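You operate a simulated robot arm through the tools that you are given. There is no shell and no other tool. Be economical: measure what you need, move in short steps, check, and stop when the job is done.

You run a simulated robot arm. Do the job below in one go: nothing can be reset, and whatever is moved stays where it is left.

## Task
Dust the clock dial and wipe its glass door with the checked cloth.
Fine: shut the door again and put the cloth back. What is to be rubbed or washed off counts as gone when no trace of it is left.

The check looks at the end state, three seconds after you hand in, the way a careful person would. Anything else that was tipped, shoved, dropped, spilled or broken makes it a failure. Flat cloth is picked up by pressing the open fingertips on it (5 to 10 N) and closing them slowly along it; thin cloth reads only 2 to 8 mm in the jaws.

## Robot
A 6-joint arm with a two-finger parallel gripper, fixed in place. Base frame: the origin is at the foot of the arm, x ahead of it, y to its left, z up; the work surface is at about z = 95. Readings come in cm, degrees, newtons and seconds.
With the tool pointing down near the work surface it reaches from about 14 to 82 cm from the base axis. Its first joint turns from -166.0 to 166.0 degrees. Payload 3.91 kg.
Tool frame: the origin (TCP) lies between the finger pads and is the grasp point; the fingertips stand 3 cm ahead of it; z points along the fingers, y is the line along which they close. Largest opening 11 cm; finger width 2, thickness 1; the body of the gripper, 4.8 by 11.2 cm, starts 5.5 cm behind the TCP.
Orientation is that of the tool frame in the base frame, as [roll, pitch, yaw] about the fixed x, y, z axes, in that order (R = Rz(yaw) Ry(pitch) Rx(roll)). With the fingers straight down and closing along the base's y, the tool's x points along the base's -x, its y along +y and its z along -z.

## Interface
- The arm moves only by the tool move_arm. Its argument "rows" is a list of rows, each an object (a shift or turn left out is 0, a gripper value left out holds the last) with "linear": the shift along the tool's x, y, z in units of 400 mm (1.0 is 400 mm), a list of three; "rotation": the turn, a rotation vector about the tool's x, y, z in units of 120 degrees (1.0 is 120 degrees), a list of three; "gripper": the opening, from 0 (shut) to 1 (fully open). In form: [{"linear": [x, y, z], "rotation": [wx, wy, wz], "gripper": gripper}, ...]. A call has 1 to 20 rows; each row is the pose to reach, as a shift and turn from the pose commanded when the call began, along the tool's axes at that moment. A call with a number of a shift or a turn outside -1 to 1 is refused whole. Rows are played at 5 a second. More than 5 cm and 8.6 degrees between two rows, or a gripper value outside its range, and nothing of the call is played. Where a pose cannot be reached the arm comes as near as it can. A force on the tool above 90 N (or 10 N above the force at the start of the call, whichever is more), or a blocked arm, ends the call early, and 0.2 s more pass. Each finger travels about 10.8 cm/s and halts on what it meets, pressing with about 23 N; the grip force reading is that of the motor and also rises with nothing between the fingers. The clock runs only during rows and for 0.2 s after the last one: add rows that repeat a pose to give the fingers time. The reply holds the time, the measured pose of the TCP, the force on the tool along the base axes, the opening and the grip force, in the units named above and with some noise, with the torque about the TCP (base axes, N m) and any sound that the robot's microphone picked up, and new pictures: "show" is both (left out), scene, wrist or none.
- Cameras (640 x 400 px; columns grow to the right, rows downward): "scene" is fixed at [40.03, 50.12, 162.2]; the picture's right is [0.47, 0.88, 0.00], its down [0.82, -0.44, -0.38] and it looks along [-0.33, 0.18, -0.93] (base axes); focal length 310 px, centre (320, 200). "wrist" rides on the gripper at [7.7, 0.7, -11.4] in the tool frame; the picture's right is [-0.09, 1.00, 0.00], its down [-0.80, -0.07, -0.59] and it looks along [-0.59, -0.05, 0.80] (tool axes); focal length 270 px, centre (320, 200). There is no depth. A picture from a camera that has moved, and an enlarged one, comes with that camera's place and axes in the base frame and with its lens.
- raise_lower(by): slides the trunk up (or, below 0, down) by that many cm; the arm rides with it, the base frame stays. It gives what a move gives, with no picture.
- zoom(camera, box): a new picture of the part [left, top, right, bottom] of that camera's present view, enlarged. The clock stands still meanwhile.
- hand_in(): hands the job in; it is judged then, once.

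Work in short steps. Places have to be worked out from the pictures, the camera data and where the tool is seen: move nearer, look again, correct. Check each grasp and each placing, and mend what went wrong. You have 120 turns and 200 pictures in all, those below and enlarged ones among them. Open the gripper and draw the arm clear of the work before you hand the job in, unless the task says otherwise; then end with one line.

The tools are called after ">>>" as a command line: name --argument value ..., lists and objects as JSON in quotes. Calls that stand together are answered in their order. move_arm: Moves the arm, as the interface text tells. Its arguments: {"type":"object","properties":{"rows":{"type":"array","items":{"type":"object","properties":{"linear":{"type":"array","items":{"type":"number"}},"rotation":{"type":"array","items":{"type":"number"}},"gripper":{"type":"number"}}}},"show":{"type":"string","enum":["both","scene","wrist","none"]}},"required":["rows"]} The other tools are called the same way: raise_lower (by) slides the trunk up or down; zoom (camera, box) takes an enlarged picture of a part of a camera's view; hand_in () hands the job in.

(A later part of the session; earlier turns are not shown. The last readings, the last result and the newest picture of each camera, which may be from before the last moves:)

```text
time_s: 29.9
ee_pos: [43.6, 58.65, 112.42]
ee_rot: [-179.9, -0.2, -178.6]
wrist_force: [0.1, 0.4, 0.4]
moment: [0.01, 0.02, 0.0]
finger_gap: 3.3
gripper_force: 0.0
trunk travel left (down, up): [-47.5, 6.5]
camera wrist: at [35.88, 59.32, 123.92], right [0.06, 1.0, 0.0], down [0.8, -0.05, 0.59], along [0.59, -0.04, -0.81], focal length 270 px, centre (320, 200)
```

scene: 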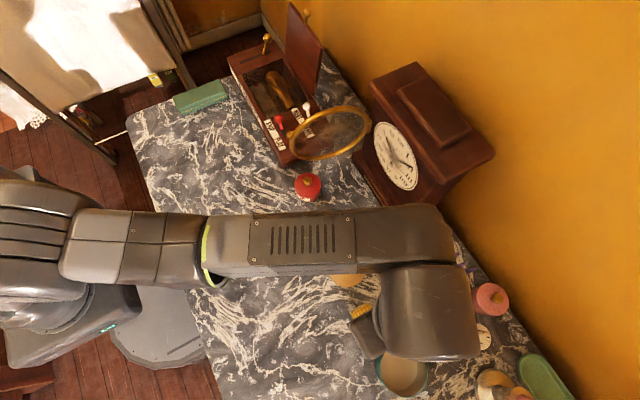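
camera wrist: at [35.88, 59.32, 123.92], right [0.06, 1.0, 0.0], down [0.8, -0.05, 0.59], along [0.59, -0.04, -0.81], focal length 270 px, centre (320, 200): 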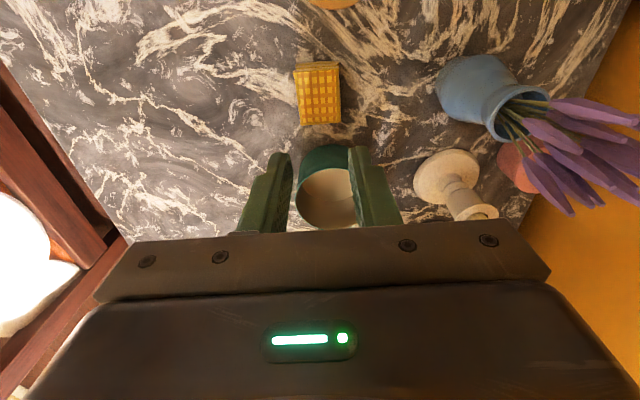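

The cloth sits below at about (43.1, 58.7). I zoom to judge its thickness and then go down.

>>> zoom --camera "wrist" --box '[270, 45, 370, 145]'

>>> move_arm --rows '[{"linear": [0.005, 0, 0.1], "gripper": 0.27}, {"linear": [0.01, 0, 0.2]}, {"linear": [0.01, 0, 0.25]}, {"linear": [0.01, 0, 0.25]}]' --show "wrist"

```text
4.00 times, centred on (320, 95) of wrist
camera zoom: at [35.88, 59.32, 123.92], right [0.06, 1.0, 0.0], down [0.8, -0.05, 0.59], along [0.59, -0.04, -0.81], focal length 1081 px, centre (320, 620)
```

zoom: 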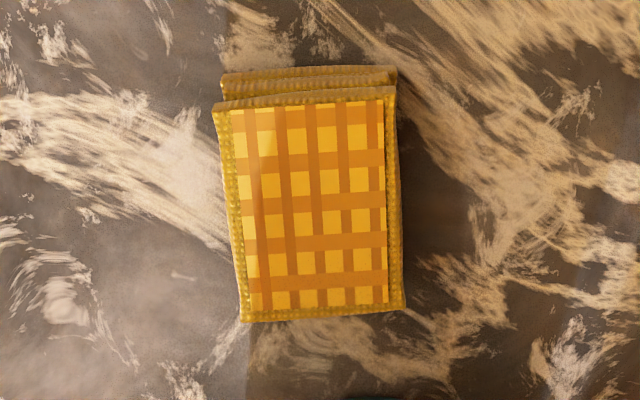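

```text
time_s: 30.9
ee_pos: [43.03, 58.61, 102.3]
ee_rot: [-179.9, -0.2, -178.6]
wrist_force: [0.0, -0.1, -0.2]
moment: [0.01, -0.02, 0.02]
finger_gap: 2.97
gripper_force: 0.1
trunk travel left (down, up): [-47.5, 6.5]
camera wrist: at [35.34, 59.32, 113.82], right [0.06, 1.0, 0.0], down [0.8, -0.05, 0.59], along [0.59, -0.04, -0.81], focal length 270 px, centre (320, 200)
```

wrist: 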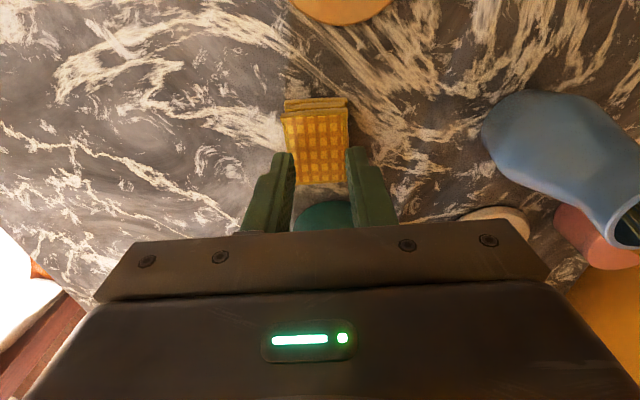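

Tips are about 2 cm above the cloth. I narrow the gap to 2.2 cm so both tips land on the cloth and go down gently, watching the force.

>>> move_arm --rows '[{"linear": [0, 0, 0.02], "gripper": 0.2}, {"linear": [0, 0, 0.035]}, {"linear": [0, 0, 0.045]}, {"linear": [0, 0, 0.05]}]' --show "wrist"

```text
time_s: 31.9
ee_pos: [43.11, 58.54, 100.47]
ee_rot: [179.9, 0.0, -178.6]
wrist_force: [2.1, 4.0, 14.7]
moment: [0.13, -0.08, 0.01]
finger_gap: 2.19
gripper_force: 0.0
trunk travel left (down, up): [-47.5, 6.5]
camera wrist: at [35.35, 59.15, 112.08], right [0.06, 1.0, 0.0], down [0.8, -0.05, 0.59], along [0.59, -0.04, -0.8], focal length 270 px, centre (320, 200)
```

wrist: 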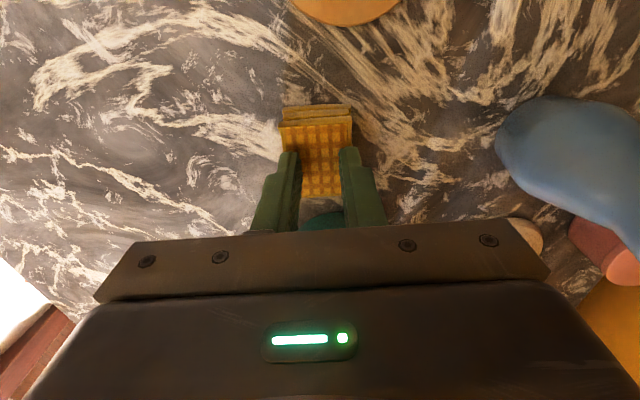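

The tips press at 14.7 N, so I ease up about 1 mm and close slowly.

>>> move_arm --rows '[{"linear": [0, 0, -0.0025], "gripper": 0.2}, {"linear": [0, 0, -0.0025], "gripper": 0.18}, {"linear": [0, 0, -0.0025], "gripper": 0.15}, {"linear": [0, 0, -0.0025], "gripper": 0.12}, {"linear": [0, 0, -0.0025], "gripper": 0.1}, {"linear": [0, 0, -0.0025], "gripper": 0.08}, {"linear": [0, 0, -0.0025], "gripper": 0.06}, {"linear": [0, 0, -0.0025], "gripper": 0.04}, {"linear": [0, 0, -0.0025], "gripper": 0.02}, {"linear": [0, 0, -0.0025], "gripper": 0}, {"linear": [0, 0, -0.0025], "gripper": 0}, {"linear": [0, 0, -0.0025], "gripper": 0}]' --show "wrist"

```text
time_s: 34.5
ee_pos: [42.92, 58.33, 100.44]
ee_rot: [-180.0, 0.0, -178.5]
wrist_force: [-1.8, 0.6, 22.6]
moment: [0.01, 0.03, 0.03]
finger_gap: 0.03
gripper_force: 22.8
trunk travel left (down, up): [-47.5, 6.5]
camera wrist: at [35.23, 59.02, 112.07], right [0.06, 1.0, 0.0], down [0.8, -0.05, 0.59], along [0.59, -0.04, -0.81], focal length 270 px, centre (320, 200)
```

wrist: 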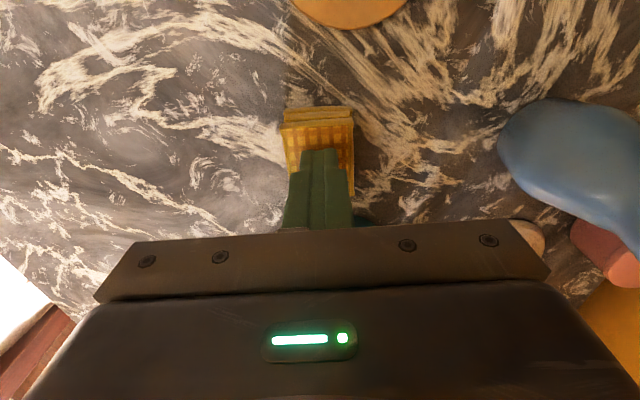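

Nothing was caught: the cloth is folded into a firm pad with its top near z 97.6. I try gripping its sides instead: rise, open to 6 cm, and go down around it, keeping the tips about 1 cm above the table so the pad sticks out ahead of them.

>>> move_arm --rows '[{"linear": [0, 0, -0.05], "gripper": 0}, {"linear": [0, 0.004, -0.05], "gripper": 0.3}, {"linear": [0, 0.006, -0.05], "gripper": 0.56}, {"linear": [0, 0.006, -0.03]}, {"linear": [0, 0.006, 0.0]}, {"linear": [0, 0.006, 0.03]}, {"linear": [0, 0.006, 0.03]}]' --show "wrist"

```text
time_s: 36.1
ee_pos: [43.22, 58.89, 99.26]
ee_rot: [-179.9, -0.2, -178.6]
wrist_force: [0.6, -0.3, -0.1]
moment: [0.03, -0.02, 0.02]
finger_gap: 6.17
gripper_force: 0.0
trunk travel left (down, up): [-47.5, 6.5]
camera wrist: at [35.48, 59.43, 110.73], right [0.06, 1.0, 0.0], down [0.8, -0.05, 0.59], along [0.59, -0.04, -0.81], focal length 270 px, centre (320, 200)
```

wrist: 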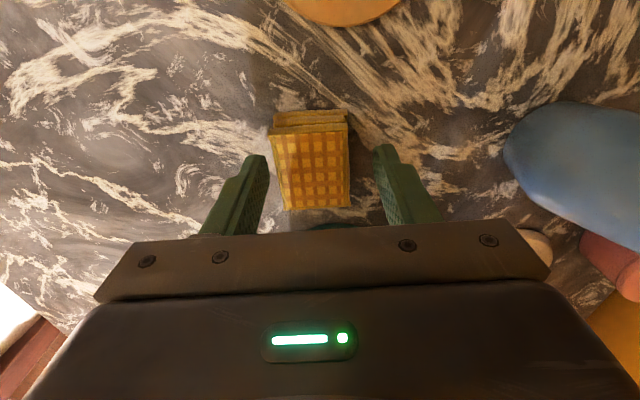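

The fingers straddle the pad. I shift 0.4 cm to centre and close slowly.

>>> move_arm --rows '[{"linear": [0, -0.009, 0], "gripper": 0.5}, {"linear": [0, -0.009, 0], "gripper": 0.42}, {"linear": [0, -0.009, 0], "gripper": 0.36}, {"linear": [0, -0.009, 0], "gripper": 0.3}, {"linear": [0, -0.009, 0], "gripper": 0.2}, {"linear": [0, -0.009, 0], "gripper": 0.1}, {"linear": [0, -0.009, 0], "gripper": 0.0}, {"linear": [0, -0.009, 0], "gripper": 0.0}]' --show "wrist"

```text
time_s: 37.9
ee_pos: [43.18, 58.5, 99.28]
ee_rot: [-179.9, -0.2, -178.6]
wrist_force: [0.5, -0.7, 0.4]
moment: [-0.02, -0.02, -0.01]
finger_gap: 4.1
gripper_force: 23.4
trunk travel left (down, up): [-47.5, 6.5]
camera wrist: at [35.46, 59.11, 110.74], right [0.06, 1.0, 0.0], down [0.8, -0.05, 0.59], along [0.59, -0.04, -0.81], focal length 270 px, centre (320, 200)
```

wrist: 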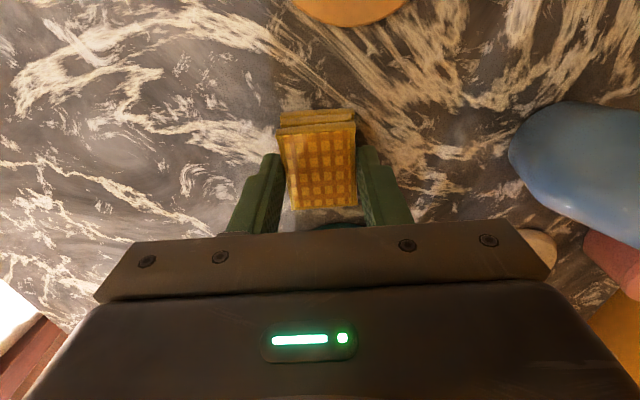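

The pad is held at 4.1 cm. I lift it and check.

>>> move_arm --rows '[{"linear": [0, 0, -0.05], "gripper": 0}, {"linear": [0, 0, -0.15]}, {"linear": [0, 0, -0.25]}, {"linear": [0, 0, -0.35]}, {"linear": [0, 0, -0.35]}]' --show "wrist"

```text
time_s: 39.1
ee_pos: [43.13, 58.42, 113.0]
ee_rot: [-179.9, -0.1, -178.7]
wrist_force: [0.5, -1.0, -0.4]
moment: [0.0, 0.02, 0.0]
finger_gap: 4.06
gripper_force: 23.1
trunk travel left (down, up): [-47.5, 6.5]
camera wrist: at [35.45, 59.12, 124.57], right [0.06, 1.0, 0.0], down [0.8, -0.05, 0.59], along [0.59, -0.04, -0.81], focal length 270 px, centre (320, 200)
```

wrist: 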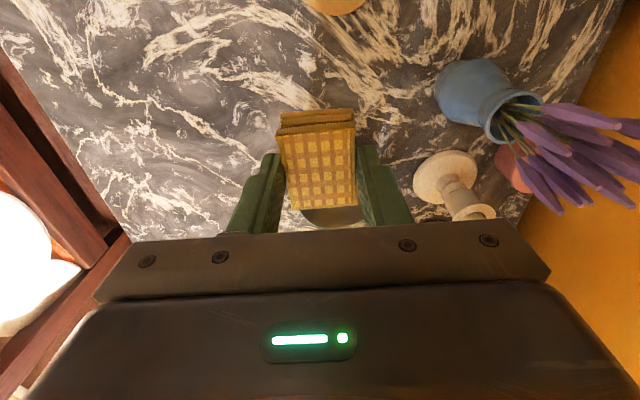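

The pad is securely held. I swing back to point along +y in front of the dial.

>>> move_arm --rows '[{"linear": [0.05, -0.02, 0], "rotation": [-0.06, 0, 0], "gripper": 0}, {"linear": [0.1, -0.05, 0], "rotation": [-0.12, 0, 0]}, {"linear": [0.15, -0.08, 0], "rotation": [-0.18, 0, 0]}, {"linear": [0.2, -0.1, 0], "rotation": [-0.24, 0, 0]}, {"linear": [0.25, -0.1, 0], "rotation": [-0.3, 0, 0]}, {"linear": [0.3, -0.1, 0], "rotation": [-0.36, 0, 0]}, {"linear": [0.35, -0.1, 0], "rotation": [-0.42, 0, 0]}, {"linear": [0.4, -0.1, 0], "rotation": [-0.48, 0, 0]}, {"linear": [0.45, -0.1, 0], "rotation": [-0.54, 0, 0]}, {"linear": [0.5, -0.08, 0.01], "rotation": [-0.6, 0, 0]}, {"linear": [0.54, -0.06, 0.015], "rotation": [-0.66, 0, 0]}, {"linear": [0.551, -0.05, 0.015], "rotation": [-0.7, 0, 0]}, {"linear": [0.551, -0.05, 0.015], "rotation": [-0.75, 0, 0]}, {"linear": [0.551, -0.05, 0.015], "rotation": [-0.75, 0, 0]}]'

```text
time_s: 42.1
ee_pos: [21.13, 55.91, 112.76]
ee_rot: [90.0, -0.2, -178.6]
wrist_force: [0.1, -0.2, 0.3]
moment: [-0.01, 0.0, -0.01]
finger_gap: 4.08
gripper_force: 23.0
trunk travel left (down, up): [-47.5, 6.5]
camera wrist: at [13.71, 44.46, 113.53], right [0.09, 0.0, 1.0], down [0.81, -0.58, -0.07], along [0.57, 0.82, -0.05], focal length 270 px, centre (320, 200)
```

scene: 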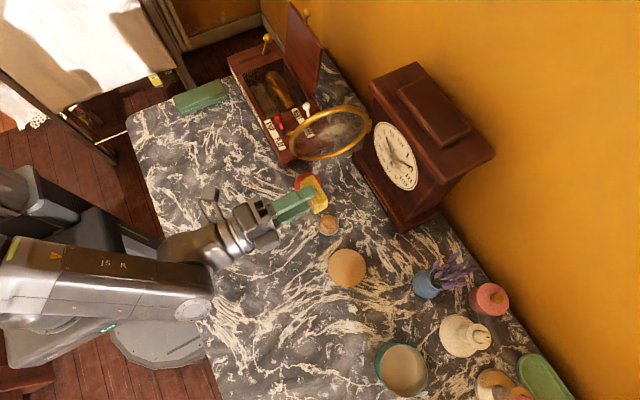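
wrist: 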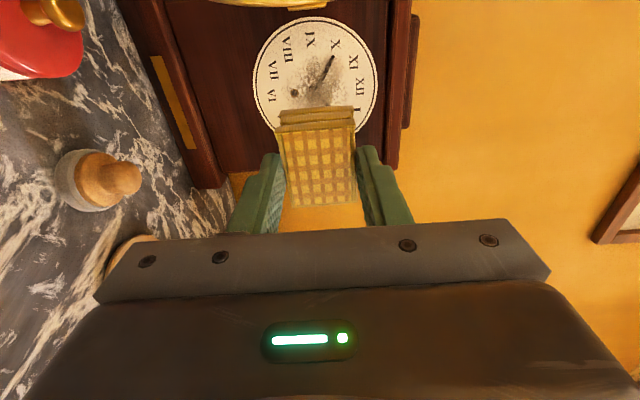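

I advance to just in front of the dial, squaring the yaw.

>>> move_arm --rows '[{"linear": [-0.004, -0.003, 0.1], "rotation": [0, -0.0117, 0], "gripper": 0}, {"linear": [-0.006, -0.006, 0.2], "rotation": [0, -0.0117, 0]}, {"linear": [-0.008, -0.008, 0.29], "rotation": [0, -0.0117, 0]}, {"linear": [-0.008, -0.008, 0.345], "rotation": [0, -0.0117, 0]}, {"linear": [-0.008, -0.008, 0.345], "rotation": [0, -0.0117, 0]}]'

```text
time_s: 43.3
ee_pos: [21.15, 69.91, 112.47]
ee_rot: [90.1, -0.2, 180.0]
wrist_force: [0.6, 0.2, -0.7]
moment: [0.01, 0.02, 0.01]
finger_gap: 4.07
gripper_force: 23.5
trunk travel left (down, up): [-47.5, 6.5]
camera wrist: at [13.37, 58.51, 113.19], right [0.09, 0.0, 1.0], down [0.8, -0.59, -0.07], along [0.59, 0.8, -0.06], focal length 270 px, centre (320, 200)
```

scene: 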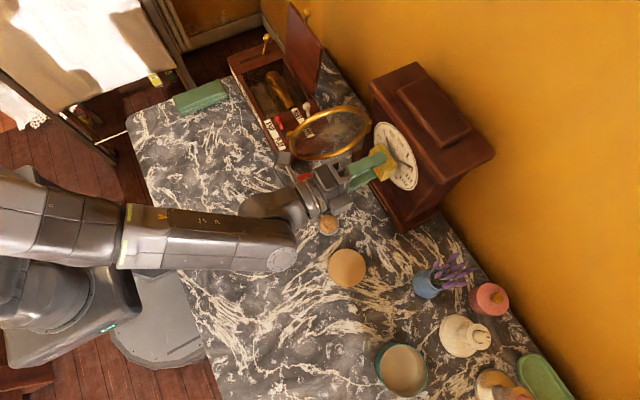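
wrist: 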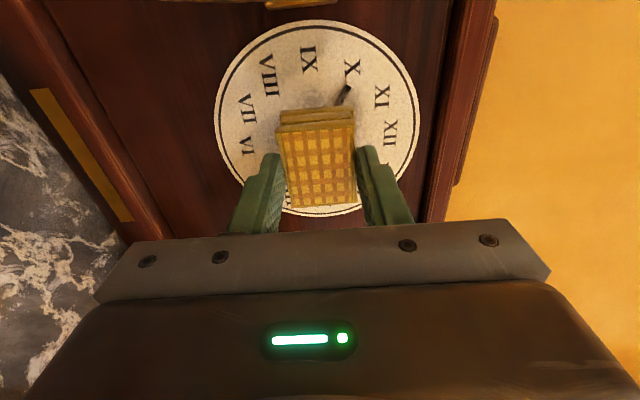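

I edge forward 1 cm and read the force.

>>> move_arm --rows '[{"linear": [0, 0, 0.01]}, {"linear": [0, 0, 0.02]}, {"linear": [0, 0, 0.025]}]' --show "none"

```text
time_s: 44.1
ee_pos: [21.26, 70.91, 112.41]
ee_rot: [90.2, -0.1, 180.0]
wrist_force: [0.3, -0.5, -1.0]
moment: [0.0, 0.03, 0.0]
finger_gap: 4.08
gripper_force: 23.2
trunk travel left (down, up): [-47.5, 6.5]
```

>>> move_arm --rows '[{"linear": [0, 0, 0.005]}, {"linear": [0, 0, 0.01]}, {"linear": [0, 0, 0.015]}]' --show "none"

```text
time_s: 44.9
ee_pos: [21.12, 71.37, 112.37]
ee_rot: [90.2, -0.2, -179.9]
wrist_force: [-0.7, -2.9, -0.7]
moment: [0.0, 0.0, -0.07]
finger_gap: 4.08
gripper_force: 23.2
trunk travel left (down, up): [-47.5, 6.5]
```

Contact at 2.9 N. I press about 1 mm more and rub the dial in a raster.

>>> move_arm --rows '[{"linear": [-0.04, -0.04, 0.002]}, {"linear": [-0.065, -0.075, 0.003]}, {"linear": [-0.022, -0.075, 0.003]}, {"linear": [0.022, -0.075, 0.003]}, {"linear": [0.065, -0.075, 0.003]}, {"linear": [0.065, -0.035, 0.003]}, {"linear": [0.022, -0.035, 0.003]}, {"linear": [-0.022, -0.035, 0.003]}, {"linear": [-0.065, -0.035, 0.003]}, {"linear": [-0.065, 0, 0.003]}, {"linear": [-0.022, 0, 0.003]}, {"linear": [0.022, 0, 0.003]}, {"linear": [0.065, 0, 0.003]}, {"linear": [0.065, 0.035, 0.003]}, {"linear": [0.022, 0.035, 0.003]}, {"linear": [-0.022, 0.035, 0.003]}, {"linear": [-0.065, 0.035, 0.003]}, {"linear": [-0.065, 0.075, 0.003]}, {"linear": [0, 0.075, 0.003]}, {"linear": [0.065, 0.075, 0.003]}]'

```text
time_s: 49.1
ee_pos: [19.83, 71.31, 115.55]
ee_rot: [89.9, -0.5, 179.5]
wrist_force: [48.3, -4.6, 5.1]
moment: [-0.67, 0.46, 5.82]
finger_gap: 4.08
gripper_force: 22.4
trunk travel left (down, up): [-47.5, 6.5]
camera wrist: at [11.98, 60.03, 116.15], right [0.1, 0.0, 1.0], down [0.79, -0.6, -0.08], along [0.6, 0.8, -0.06], focal length 270 px, centre (320, 200)
```

scene: 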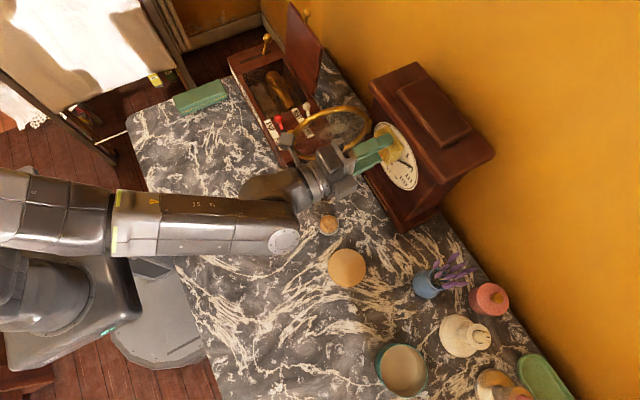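
wrist: 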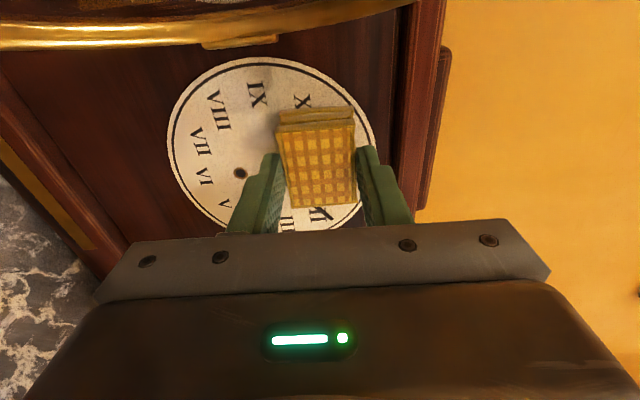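

The sideways force (48 N) shows the wrist camera meeting the open door on the low-x side. I back off to +x and away from the dial to look.

>>> move_arm --rows '[{"linear": [-0.06, 0, 0]}, {"linear": [-0.08, -0.02, -0.05]}, {"linear": [-0.1, -0.08, -0.15]}, {"linear": [-0.1, -0.08, -0.25]}, {"linear": [-0.1, -0.08, -0.25]}]'

>>> zoom --camera "wrist" --box '[200, 0, 420, 140]'

>>> zoom --camera "scene" --box '[280, 80, 440, 210]'

```text
time_s: 50.3
ee_pos: [22.41, 61.46, 111.77]
ee_rot: [90.1, -0.2, 180.0]
wrist_force: [-0.1, -0.1, -0.2]
moment: [-0.02, 0.02, 0.02]
finger_gap: 4.08
gripper_force: 22.9
trunk travel left (down, up): [-47.5, 6.5]
camera wrist: at [14.78, 50.14, 112.66], right [0.09, 0.0, 1.0], down [0.8, -0.59, -0.07], along [0.59, 0.8, -0.06], focal length 270 px, centre (320, 200)
```

scene: 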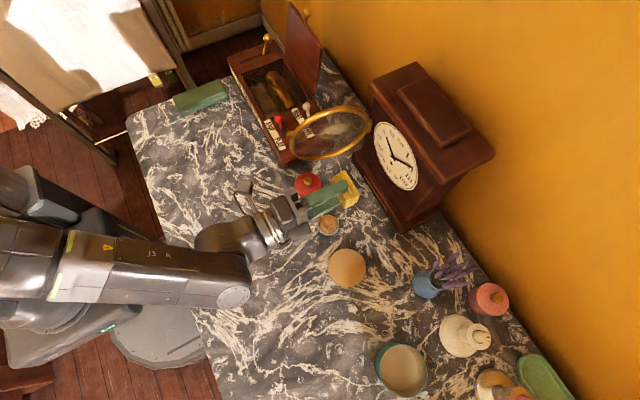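
wrist: 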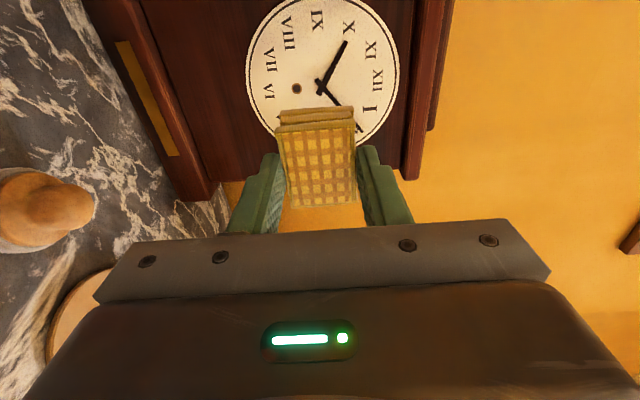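

```text
2.86 times, centred on (310, 70) of wrist
camera zoom: at [14.78, 50.14, 112.66], right [0.09, 0.0, 1.0], down [0.8, -0.59, -0.07], along [0.59, 0.8, -0.06], focal length 772 px, centre (349, 571)
```

zoom: 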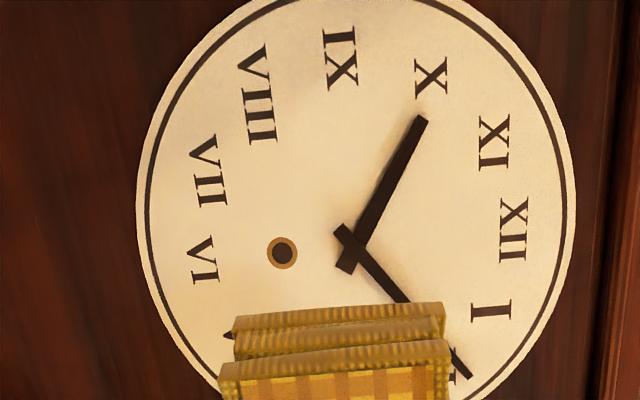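

```text
3.08 times, centred on (360, 145) of scene
camera zoom: at [40.03, 50.12, 162.2], right [0.47, 0.88, 0.0], down [0.82, -0.44, -0.38], along [-0.33, 0.18, -0.93], focal length 956 px, centre (197, 369)
```

zoom: 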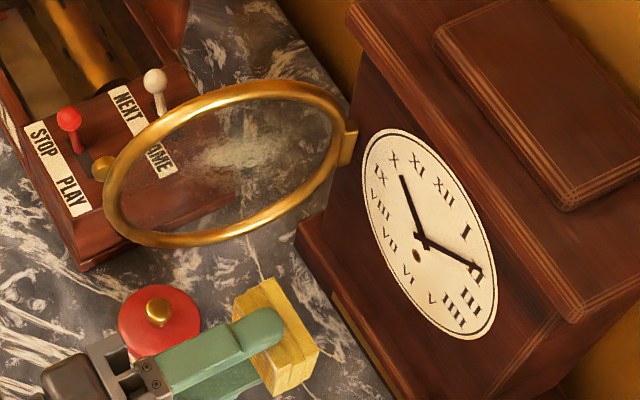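

The dial is spotless now. Next is the inside of the glass (door plane from (13.1, 75) to (9.9, 60.6)). I place the pad beside the glass with the tool yawed to about 174, so the pad's side face can rub it.

>>> move_arm --rows '[{"linear": [0.03, 0.008, 0.03], "rotation": [0, -0.02, 0]}, {"linear": [0.06, 0.015, 0.07], "rotation": [0, -0.05, 0]}, {"linear": [0.1, 0.0157, 0.11], "rotation": [0, -0.05, 0]}, {"linear": [0.13, 0.0157, 0.1125], "rotation": [0, -0.05, 0]}, {"linear": [0.13, 0.0157, 0.1125], "rotation": [0, -0.05, 0]}]'

```text
time_s: 51.5
ee_pos: [17.3, 66.06, 112.69]
ee_rot: [90.1, -0.2, 174.0]
wrist_force: [0.5, 0.9, 0.0]
moment: [0.0, 0.04, -0.01]
finger_gap: 4.1
gripper_force: 23.0
trunk travel left (down, up): [-47.5, 6.5]
camera wrist: at [8.47, 55.62, 113.44], right [0.09, -0.01, 1.0], down [0.73, -0.68, -0.07], along [0.67, 0.74, -0.06], focal length 270 px, centre (320, 200)
```

scene: 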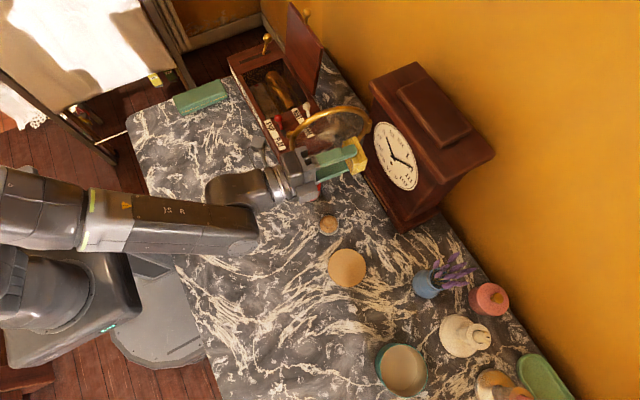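
wrist: 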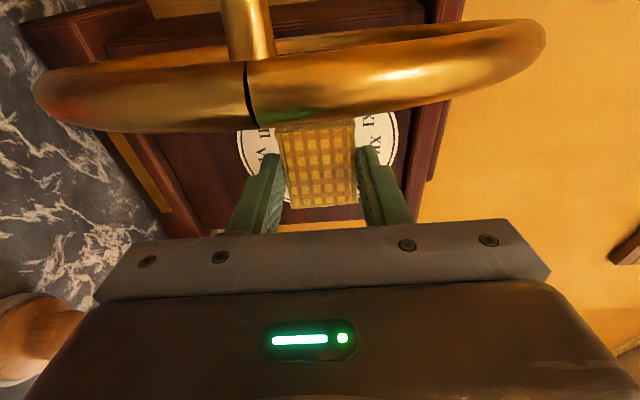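

I edge toward the glass by 2.2 cm and check the force.

>>> move_arm --rows '[{"linear": [0.02, 0, -0.002]}, {"linear": [0.04, 0, -0.004]}, {"linear": [0.055, 0, -0.0055]}]' --show "wrist"

```text
time_s: 52.3
ee_pos: [15.24, 66.25, 112.75]
ee_rot: [90.2, -0.2, 174.3]
wrist_force: [-0.4, 0.8, -1.0]
moment: [-0.01, -0.02, 0.01]
finger_gap: 4.09
gripper_force: 22.7
trunk travel left (down, up): [-47.5, 6.5]
camera wrist: at [6.34, 55.58, 113.58], right [0.09, -0.01, 1.0], down [0.74, -0.67, -0.07], along [0.67, 0.74, -0.06], focal length 270 px, centre (320, 200)
```

wrist: 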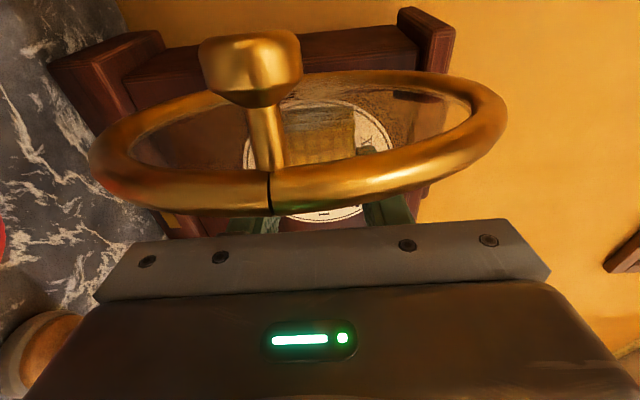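

No contact yet, and the camera has passed clear of the knob. Another 0.8 cm.

>>> move_arm --rows '[{"linear": [0.01, 0, -0.001]}, {"linear": [0.02, 0, -0.002]}]' --show "none"

```text
time_s: 52.9
ee_pos: [14.85, 65.96, 112.79]
ee_rot: [90.3, -0.3, 174.5]
wrist_force: [4.2, 0.0, -1.2]
moment: [-0.06, -0.13, -0.28]
finger_gap: 4.1
gripper_force: 23.5
out of reach, approached as far as the arm can: row 2
trunk travel left (down, up): [-47.5, 6.5]
```

Contact is about 4 N, but this yaw nears a wrist limit. I turn back to yaw 180 while easing off 0.5 cm, and re-read the force.

>>> move_arm --rows '[{"linear": [-0.02, -0.008, 0], "rotation": [0, 0.025, 0]}, {"linear": [-0.015, -0.01, 0], "rotation": [0, 0.05, 0]}, {"linear": [-0.01, -0.01, 0], "rotation": [0, 0.05, 0]}, {"linear": [-0.01, -0.01, 0], "rotation": [0, 0.05, 0]}]' --show "scene"

```text
time_s: 53.9
ee_pos: [15.23, 65.87, 112.45]
ee_rot: [90.1, -0.3, -179.9]
wrist_force: [3.1, 0.6, 0.1]
moment: [-0.02, -0.01, -0.15]
finger_gap: 4.06
gripper_force: 23.2
trunk travel left (down, up): [-47.5, 6.5]
```

scene: 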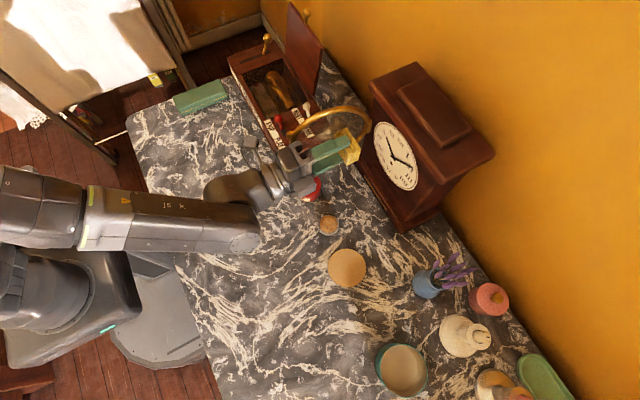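

Light contact (3 N) with the glass. I rub the inside with vertical strokes, stepping from the hinge side to the knob side along the door's slant.

>>> move_arm --rows '[{"linear": [-0.0057, 0, 0.0375]}, {"linear": [-0.0057, 0.055, 0.0375]}, {"linear": [-0.0057, 0, 0.0375]}, {"linear": [-0.0057, -0.055, 0.0375]}, {"linear": [0.003, -0.075, 0]}, {"linear": [0.003, 0, 0]}, {"linear": [0.003, 0.075, 0]}, {"linear": [0.0117, 0.08, -0.0375]}, {"linear": [0.0117, 0, -0.0375]}, {"linear": [0.0117, -0.08, -0.0375]}, {"linear": [0.0203, -0.08, -0.075]}, {"linear": [0.0203, 0, -0.075]}, {"linear": [0.0203, 0.08, -0.075]}, {"linear": [0.029, 0.075, -0.1125]}, {"linear": [0.029, 0, -0.1125]}, {"linear": [0.029, -0.075, -0.1125]}, {"linear": [0.0377, -0.055, -0.15]}, {"linear": [0.0377, 0, -0.15]}, {"linear": [0.0377, 0.055, -0.15]}]' --show "scene"

```text
time_s: 57.9
ee_pos: [13.88, 59.82, 114.67]
ee_rot: [90.2, -0.5, -180.0]
wrist_force: [19.8, -6.4, -6.9]
moment: [-0.29, -0.18, -0.75]
finger_gap: 4.12
gripper_force: 23.0
trunk travel left (down, up): [-47.5, 6.5]
```

scene: 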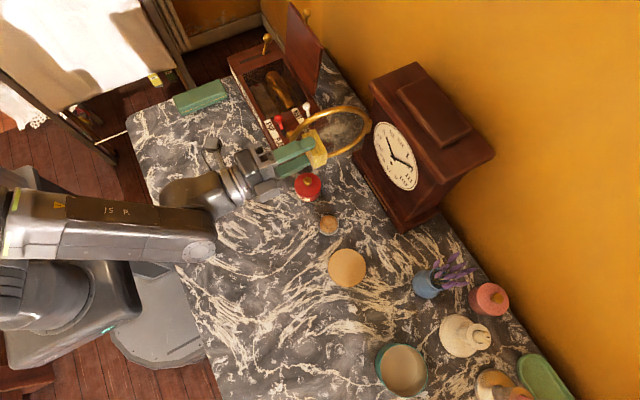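

I back off to +x and look at the glass.

>>> move_arm --rows '[{"linear": [-0.05, -0.02, 0]}, {"linear": [-0.12, -0.04, -0.05]}, {"linear": [-0.14, -0.05, -0.15]}, {"linear": [-0.14, -0.05, -0.15]}]' --show "wrist"

>>> zoom --camera "scene" --box '[280, 90, 390, 180]'

```text
time_s: 58.9
ee_pos: [19.26, 53.91, 112.67]
ee_rot: [90.1, -0.2, -179.9]
wrist_force: [-0.2, 0.3, 0.2]
moment: [-0.03, 0.0, -0.01]
finger_gap: 4.1
gripper_force: 22.7
trunk travel left (down, up): [-47.5, 6.5]
camera wrist: at [11.48, 42.56, 113.4], right [0.09, 0.0, 1.0], down [0.8, -0.59, -0.07], along [0.59, 0.8, -0.06], focal length 270 px, centre (320, 200)
```

wrist: 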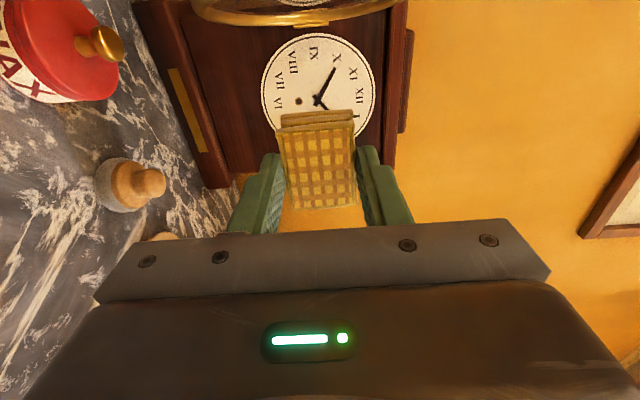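

```text
4.44 times, centred on (335, 135) of scene
camera zoom: at [40.03, 50.12, 162.2], right [0.47, 0.88, 0.0], down [0.82, -0.44, -0.38], along [-0.33, 0.18, -0.93], focal length 1380 px, centre (253, 489)
```

zoom: 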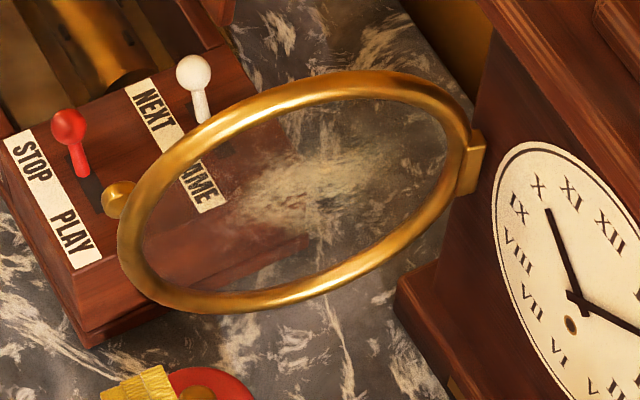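

The inside strokes left the grey patch, so it must be on the outer face; that is best wiped with the door closed. I go round to the door's outer side with the tool yawed to 192 to push it shut by its knob.

>>> move_arm --rows '[{"linear": [0.1, -0.005, -0.02], "rotation": [0, 0.03, 0]}, {"linear": [0.2, -0.007, -0.035], "rotation": [0, 0.06, 0]}, {"linear": [0.3, -0.007, -0.035], "rotation": [0, 0.1, 0]}, {"linear": [0.4, -0.007, -0.035], "rotation": [0, 0.1, 0]}, {"linear": [0.4325, -0.007, -0.035], "rotation": [0, 0.1, 0]}, {"linear": [0.4325, -0.007, 0.03], "rotation": [0, 0.1, 0]}, {"linear": [0.4325, -0.007, 0.085], "rotation": [0, 0.1, 0]}, {"linear": [0.4325, -0.007, 0.085], "rotation": [0, 0.1, 0]}]'

```text
time_s: 60.7
ee_pos: [2.05, 57.15, 112.44]
ee_rot: [90.1, -0.3, -168.0]
wrist_force: [0.7, -0.5, -0.2]
moment: [0.0, 0.01, -0.02]
finger_gap: 4.06
gripper_force: 23.5
trunk travel left (down, up): [-47.5, 6.5]
camera wrist: at [-3.13, 44.55, 113.26], right [0.09, 0.02, 1.0], down [0.91, -0.42, -0.07], along [0.41, 0.91, -0.06], focal length 270 px, centre (320, 200)
```

scene: 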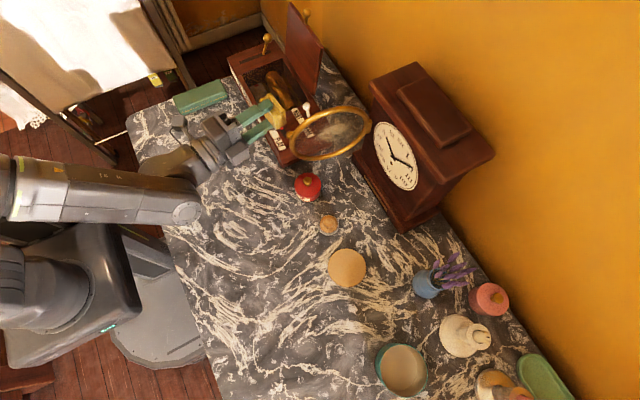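
wrist: 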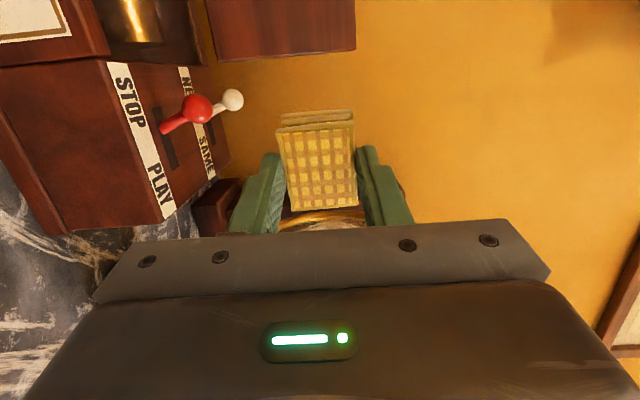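

I'm left of the knob with clearance. Now I push the knob along its closing arc with the pad's side.

>>> move_arm --rows '[{"linear": [-0.03, 0, -0.003]}, {"linear": [-0.052, 0, -0.006]}, {"linear": [-0.09, 0, -0.03]}, {"linear": [-0.13, 0, -0.0506]}, {"linear": [-0.178, 0, -0.066]}, {"linear": [-0.2256, 0, -0.075]}, {"linear": [-0.275, 0, -0.0765]}, {"linear": [-0.3255, 0, -0.0743]}, {"linear": [-0.372, 0, -0.065]}, {"linear": [-0.4186, 0, -0.0507]}, {"linear": [-0.4186, 0, -0.0507]}]'

```text
time_s: 63.1
ee_pos: [18.81, 58.8, 112.5]
ee_rot: [90.0, -0.3, -167.9]
wrist_force: [-0.1, -0.3, -0.3]
moment: [-0.02, -0.01, 0.01]
finger_gap: 4.07
gripper_force: 22.9
trunk travel left (down, up): [-47.5, 6.5]
camera wrist: at [13.74, 46.11, 113.22], right [0.09, 0.02, 1.0], down [0.91, -0.42, -0.07], along [0.41, 0.91, -0.06], focal length 270 px, centre (320, 200)
```

scene: 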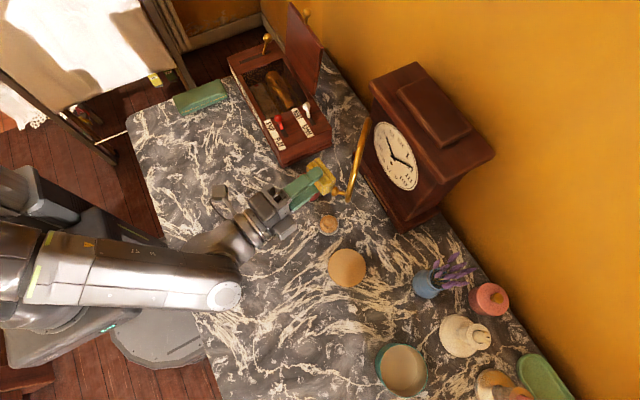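
wrist: 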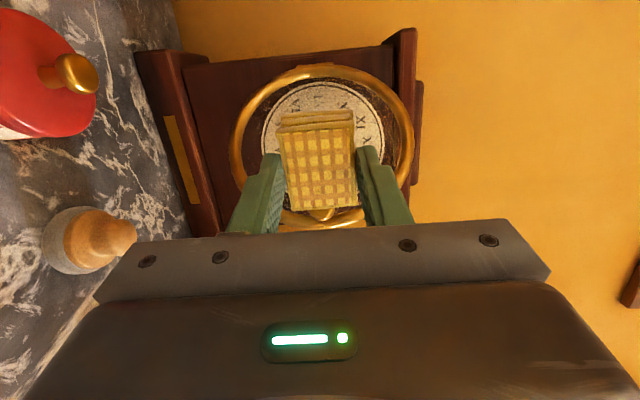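

The door is half closed. I move in front of it, square up, and push the knob home with the pad's front.

>>> move_arm --rows '[{"linear": [0.015, 0, -0.045], "rotation": [0, -0.03, 0]}, {"linear": [0.032, 0, -0.09], "rotation": [0, -0.06, 0]}, {"linear": [-0.03, 0, -0.11], "rotation": [0, -0.1, 0]}, {"linear": [-0.071, 0, -0.112], "rotation": [0, -0.1, 0]}, {"linear": [-0.082, 0, -0.0596], "rotation": [0, -0.1, 0]}, {"linear": [-0.11, 0, -0.043], "rotation": [0, -0.1, 0]}, {"linear": [-0.141, 0, -0.0235], "rotation": [0, -0.1, 0]}, {"linear": [-0.175, 0, 0.009], "rotation": [0, -0.1, 0]}, {"linear": [-0.206, 0, 0.043], "rotation": [0, -0.1, 0]}, {"linear": [-0.225, 0, 0.07], "rotation": [0, -0.1, 0]}, {"linear": [-0.243, 0, 0.098], "rotation": [0, -0.1, 0]}, {"linear": [-0.256, 0, 0.126], "rotation": [0, -0.1, 0]}, {"linear": [-0.268, 0, 0.154], "rotation": [0, -0.1, 0]}, {"linear": [-0.268, 0, 0.154], "rotation": [0, -0.1, 0]}]'

```text
time_s: 66.1
ee_pos: [28.16, 66.96, 112.44]
ee_rot: [90.0, -0.2, -180.0]
wrist_force: [-1.5, -10.2, -1.4]
moment: [-0.04, 0.0, 0.1]
finger_gap: 4.09
gripper_force: 22.8
trunk travel left (down, up): [-47.5, 6.5]
camera wrist: at [20.44, 55.55, 113.19], right [0.09, 0.0, 1.0], down [0.8, -0.59, -0.07], along [0.59, 0.8, -0.06], focal length 270 px, centre (320, 200)
```

scene: 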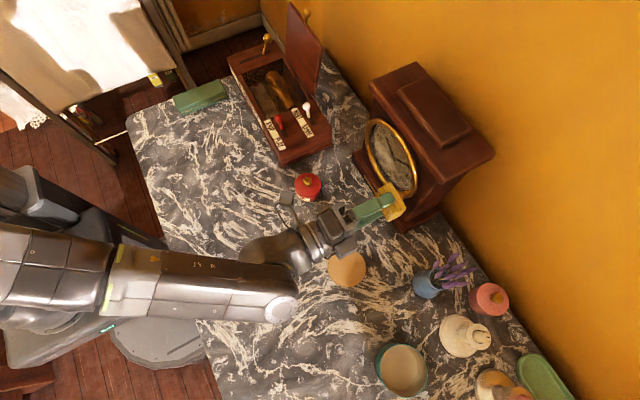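
wrist: 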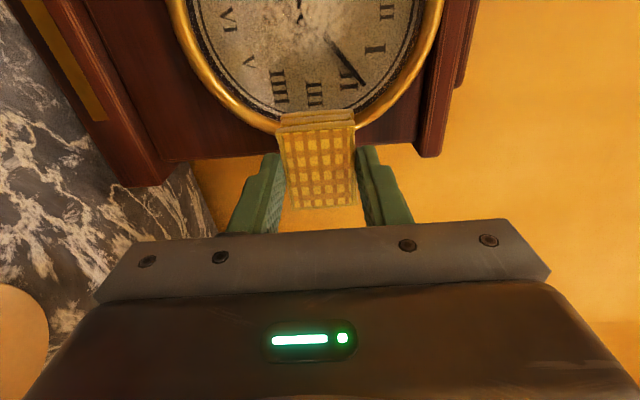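

The door is shut. Now I move the pad in front of the glass centre and bring it in gently.

>>> move_arm --rows '[{"linear": [0, 0, -0.06]}, {"linear": [0.06, 0, -0.1]}, {"linear": [0.13, 0, -0.1]}, {"linear": [0.196, 0, -0.08]}, {"linear": [0.196, 0, 0]}, {"linear": [0.196, 0, 0.025]}, {"linear": [0.196, 0, 0.035]}, {"linear": [0.196, 0, 0.035]}]' --show "wrist"

>>> zoom --camera "scene" --box '[340, 100, 440, 210]'

```text
time_s: 67.9
ee_pos: [20.17, 68.65, 112.51]
ee_rot: [90.2, -0.2, -179.9]
wrist_force: [-0.5, 0.7, -0.5]
moment: [-0.03, -0.01, 0.01]
finger_gap: 4.07
gripper_force: 23.3
trunk travel left (down, up): [-47.5, 6.5]
camera wrist: at [12.54, 57.24, 113.28], right [0.09, 0.0, 1.0], down [0.8, -0.59, -0.07], along [0.59, 0.8, -0.06], focal length 270 px, centre (320, 200)
```

wrist: 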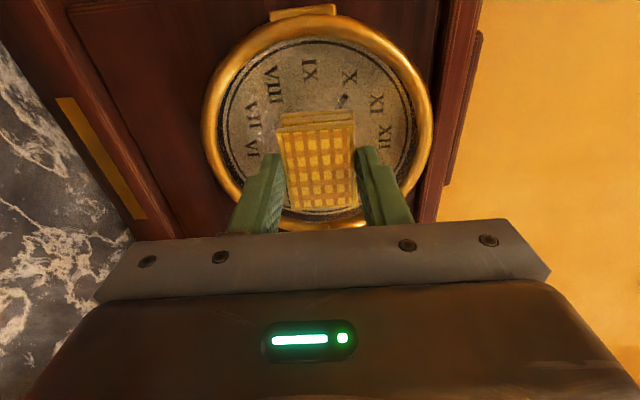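

```text
3.64 times, centred on (390, 155) of scene
camera zoom: at [40.03, 50.12, 162.2], right [0.47, 0.88, 0.0], down [0.82, -0.44, -0.38], along [-0.33, 0.18, -0.93], focal length 1129 px, centre (66, 364)
```

zoom: 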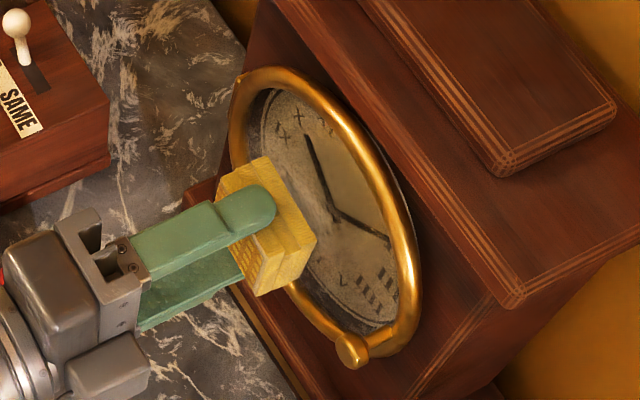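

Haze covers much of the glass. I advance until contact.

>>> move_arm --rows '[{"linear": [0, 0, 0.008]}, {"linear": [0, 0, 0.016]}, {"linear": [0, 0, 0.02]}]' --show "none"

```text
time_s: 68.7
ee_pos: [20.29, 69.11, 112.5]
ee_rot: [90.1, -0.3, 180.0]
wrist_force: [-0.8, -0.4, -0.6]
moment: [-0.03, -0.02, 0.0]
finger_gap: 4.09
gripper_force: 23.1
trunk travel left (down, up): [-47.5, 6.5]
```

>>> move_arm --rows '[{"linear": [0, 0, 0.005]}, {"linear": [0, 0, 0.01]}, {"linear": [0, 0, 0.013]}]' --show "none"

```text
time_s: 69.5
ee_pos: [20.27, 69.56, 112.27]
ee_rot: [90.2, -0.3, 180.0]
wrist_force: [-1.3, -12.2, -3.4]
moment: [-0.06, -0.08, 0.4]
finger_gap: 4.09
gripper_force: 22.9
trunk travel left (down, up): [-47.5, 6.5]
```

Contact is 12 N. I ease slightly and rub the whole round glass within the ring.

>>> move_arm --rows '[{"linear": [0, -0.04, -0.001]}, {"linear": [-0.0125, -0.085, -0.001]}, {"linear": [0.0125, -0.085, -0.001]}, {"linear": [0.05, -0.05, -0.001]}, {"linear": [0, -0.05, -0.001]}, {"linear": [-0.05, -0.05, -0.001]}, {"linear": [-0.0675, -0.025, -0.001]}, {"linear": [0, -0.025, -0.001]}, {"linear": [0.0675, -0.025, -0.001]}, {"linear": [0.08, 0, -0.001]}, {"linear": [0, 0, -0.001]}, {"linear": [-0.08, 0, -0.001]}, {"linear": [-0.0675, 0.025, -0.001]}, {"linear": [0, 0.025, -0.001]}, {"linear": [0.0675, 0.025, -0.001]}, {"linear": [0.05, 0.05, -0.001]}, {"linear": [0, 0.05, -0.001]}, {"linear": [-0.05, 0.05, -0.001]}, {"linear": [-0.0125, 0.085, -0.001]}, {"linear": [0.0125, 0.085, -0.001]}]' --show "none"

>>> move_arm --rows '[{"linear": [0, -0.02, -0.1]}, {"linear": [0, -0.06, -0.2]}, {"linear": [0, -0.085, -0.3]}, {"linear": [0, -0.085, -0.3]}]'

>>> zoom --camera "scene" --box '[340, 100, 440, 210]'

>>> zoom --camera "wrist" --box '[220, 0, 420, 150]'

```text
time_s: 73.7
ee_pos: [19.92, 69.62, 116.08]
ee_rot: [90.1, -0.2, 180.0]
wrist_force: [3.2, -7.7, -0.3]
moment: [0.02, 0.0, 0.08]
finger_gap: 4.09
gripper_force: 22.6
trunk travel left (down, up): [-47.5, 6.5]
```

```text
time_s: 74.7
ee_pos: [19.7, 57.58, 112.39]
ee_rot: [90.1, -0.2, 180.0]
wrist_force: [0.2, -0.6, -0.7]
moment: [0.0, 0.04, -0.03]
finger_gap: 4.09
gripper_force: 23.5
trunk travel left (down, up): [-47.5, 6.5]
camera wrist: at [12.0, 46.32, 113.17], right [0.09, 0.0, 1.0], down [0.8, -0.59, -0.07], along [0.59, 0.8, -0.06], focal length 270 px, centre (320, 200)
```

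scene: 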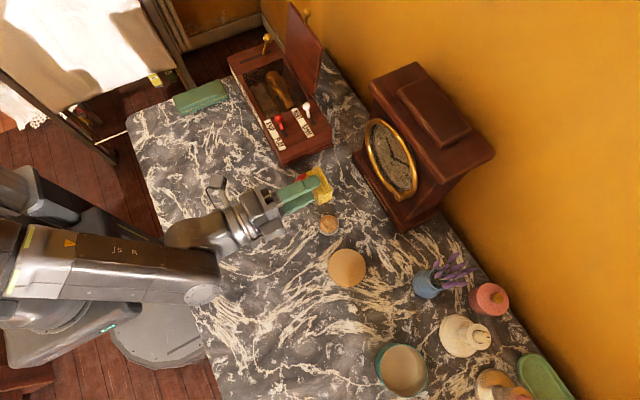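
wrist: 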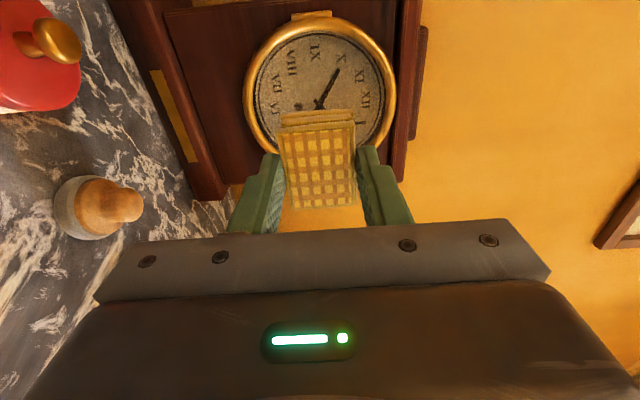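

```text
3.64 times, centred on (390, 155) of scene
camera zoom: at [40.03, 50.12, 162.2], right [0.47, 0.88, 0.0], down [0.82, -0.44, -0.38], along [-0.33, 0.18, -0.93], focal length 1129 px, centre (66, 364)
```

zoom: 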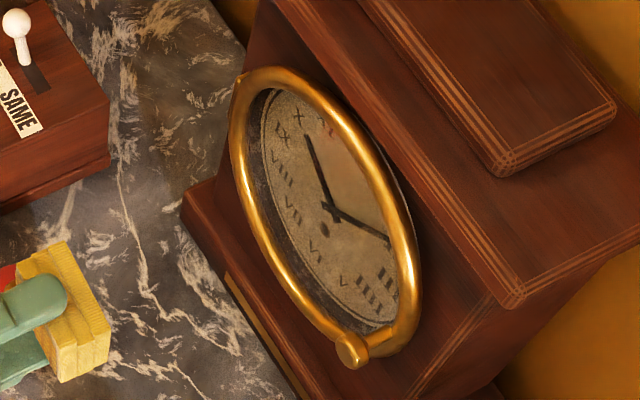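

```text
2.67 times, centred on (320, 75) of wrist
camera zoom: at [12.0, 46.32, 113.17], right [0.09, 0.0, 1.0], down [0.8, -0.59, -0.07], along [0.59, 0.8, -0.06], focal length 721 px, centre (320, 533)
```

zoom: 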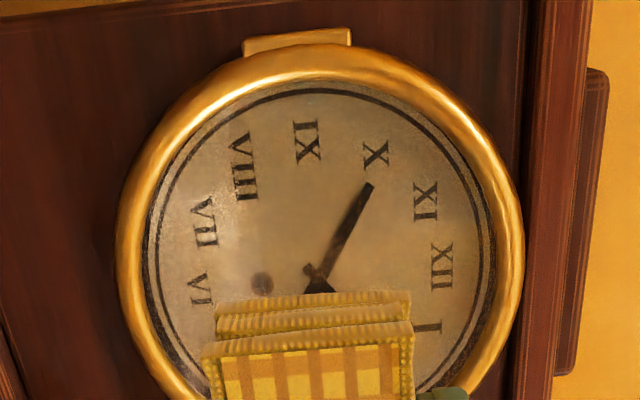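

The central patch is gone. I shift to +x so the camera sees the whole glass unobstructed.

>>> move_arm --rows '[{"linear": [-0.1, 0, 0]}, {"linear": [-0.18, 0, 0.02]}, {"linear": [-0.18, 0, 0.02]}]' --show "none"

>>> zoom --camera "wrist" --box '[200, 0, 440, 150]'

```text
time_s: 75.5
ee_pos: [27.08, 58.46, 112.3]
ee_rot: [90.1, -0.2, -179.9]
wrist_force: [-0.4, -0.8, 0.1]
moment: [0.01, -0.01, 0.02]
finger_gap: 4.1
gripper_force: 23.6
trunk travel left (down, up): [-47.5, 6.5]
```

```text
2.67 times, centred on (320, 75) of wrist
camera zoom: at [19.32, 47.02, 113.17], right [0.09, 0.0, 1.0], down [0.8, -0.59, -0.07], along [0.59, 0.8, -0.06], focal length 721 px, centre (320, 533)
```

zoom: 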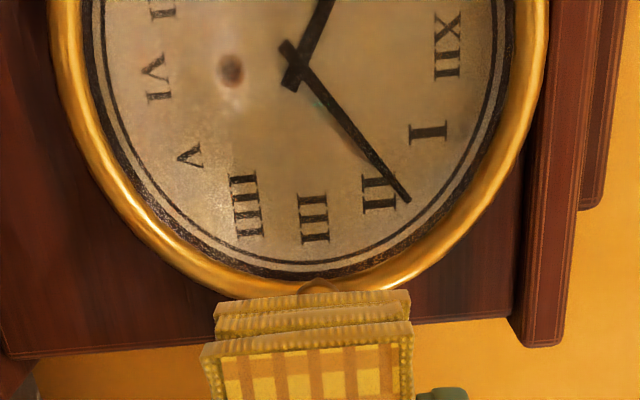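

A faint pale patch near V could be a reflection. I zoom tighter, then compare from another camera position.

>>> zoom --camera "wrist" --box '[220, 0, 400, 110]'

>>> move_arm --rows '[{"linear": [0.1, 0.06, -0.08]}, {"linear": [0.15, 0.12, -0.18]}, {"linear": [0.15, 0.15, -0.2]}, {"linear": [0.15, 0.15, -0.2]}]' --show "none"

>>> zoom --camera "wrist" --box '[180, 0, 380, 125]'

```text
3.56 times, centred on (310, 55) of wrist
camera zoom: at [19.32, 47.02, 113.17], right [0.09, 0.0, 1.0], down [0.8, -0.59, -0.07], along [0.59, 0.8, -0.06], focal length 961 px, centre (356, 716)
```

zoom: 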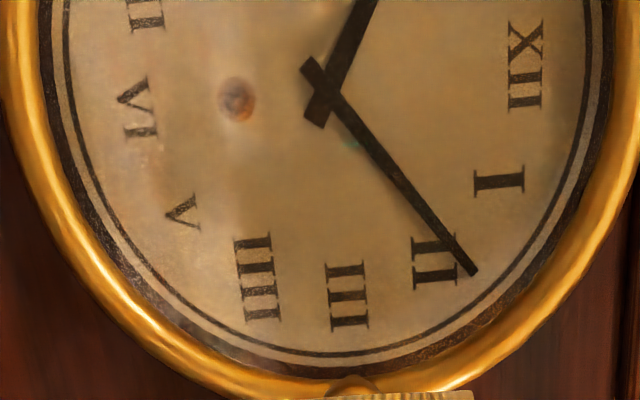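

```text
refused: row 1 steps farther than a row can; nothing moved
```

```text
3.20 times, centred on (280, 62) of wrist
camera zoom: at [19.32, 47.02, 113.17], right [0.09, 0.0, 1.0], down [0.8, -0.59, -0.07], along [0.59, 0.8, -0.06], focal length 865 px, centre (448, 640)
```

zoom: 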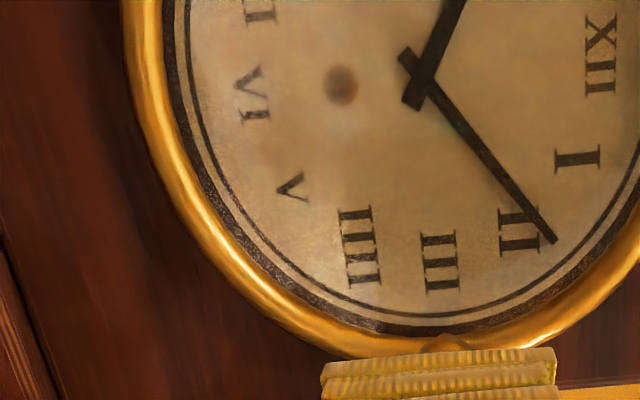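

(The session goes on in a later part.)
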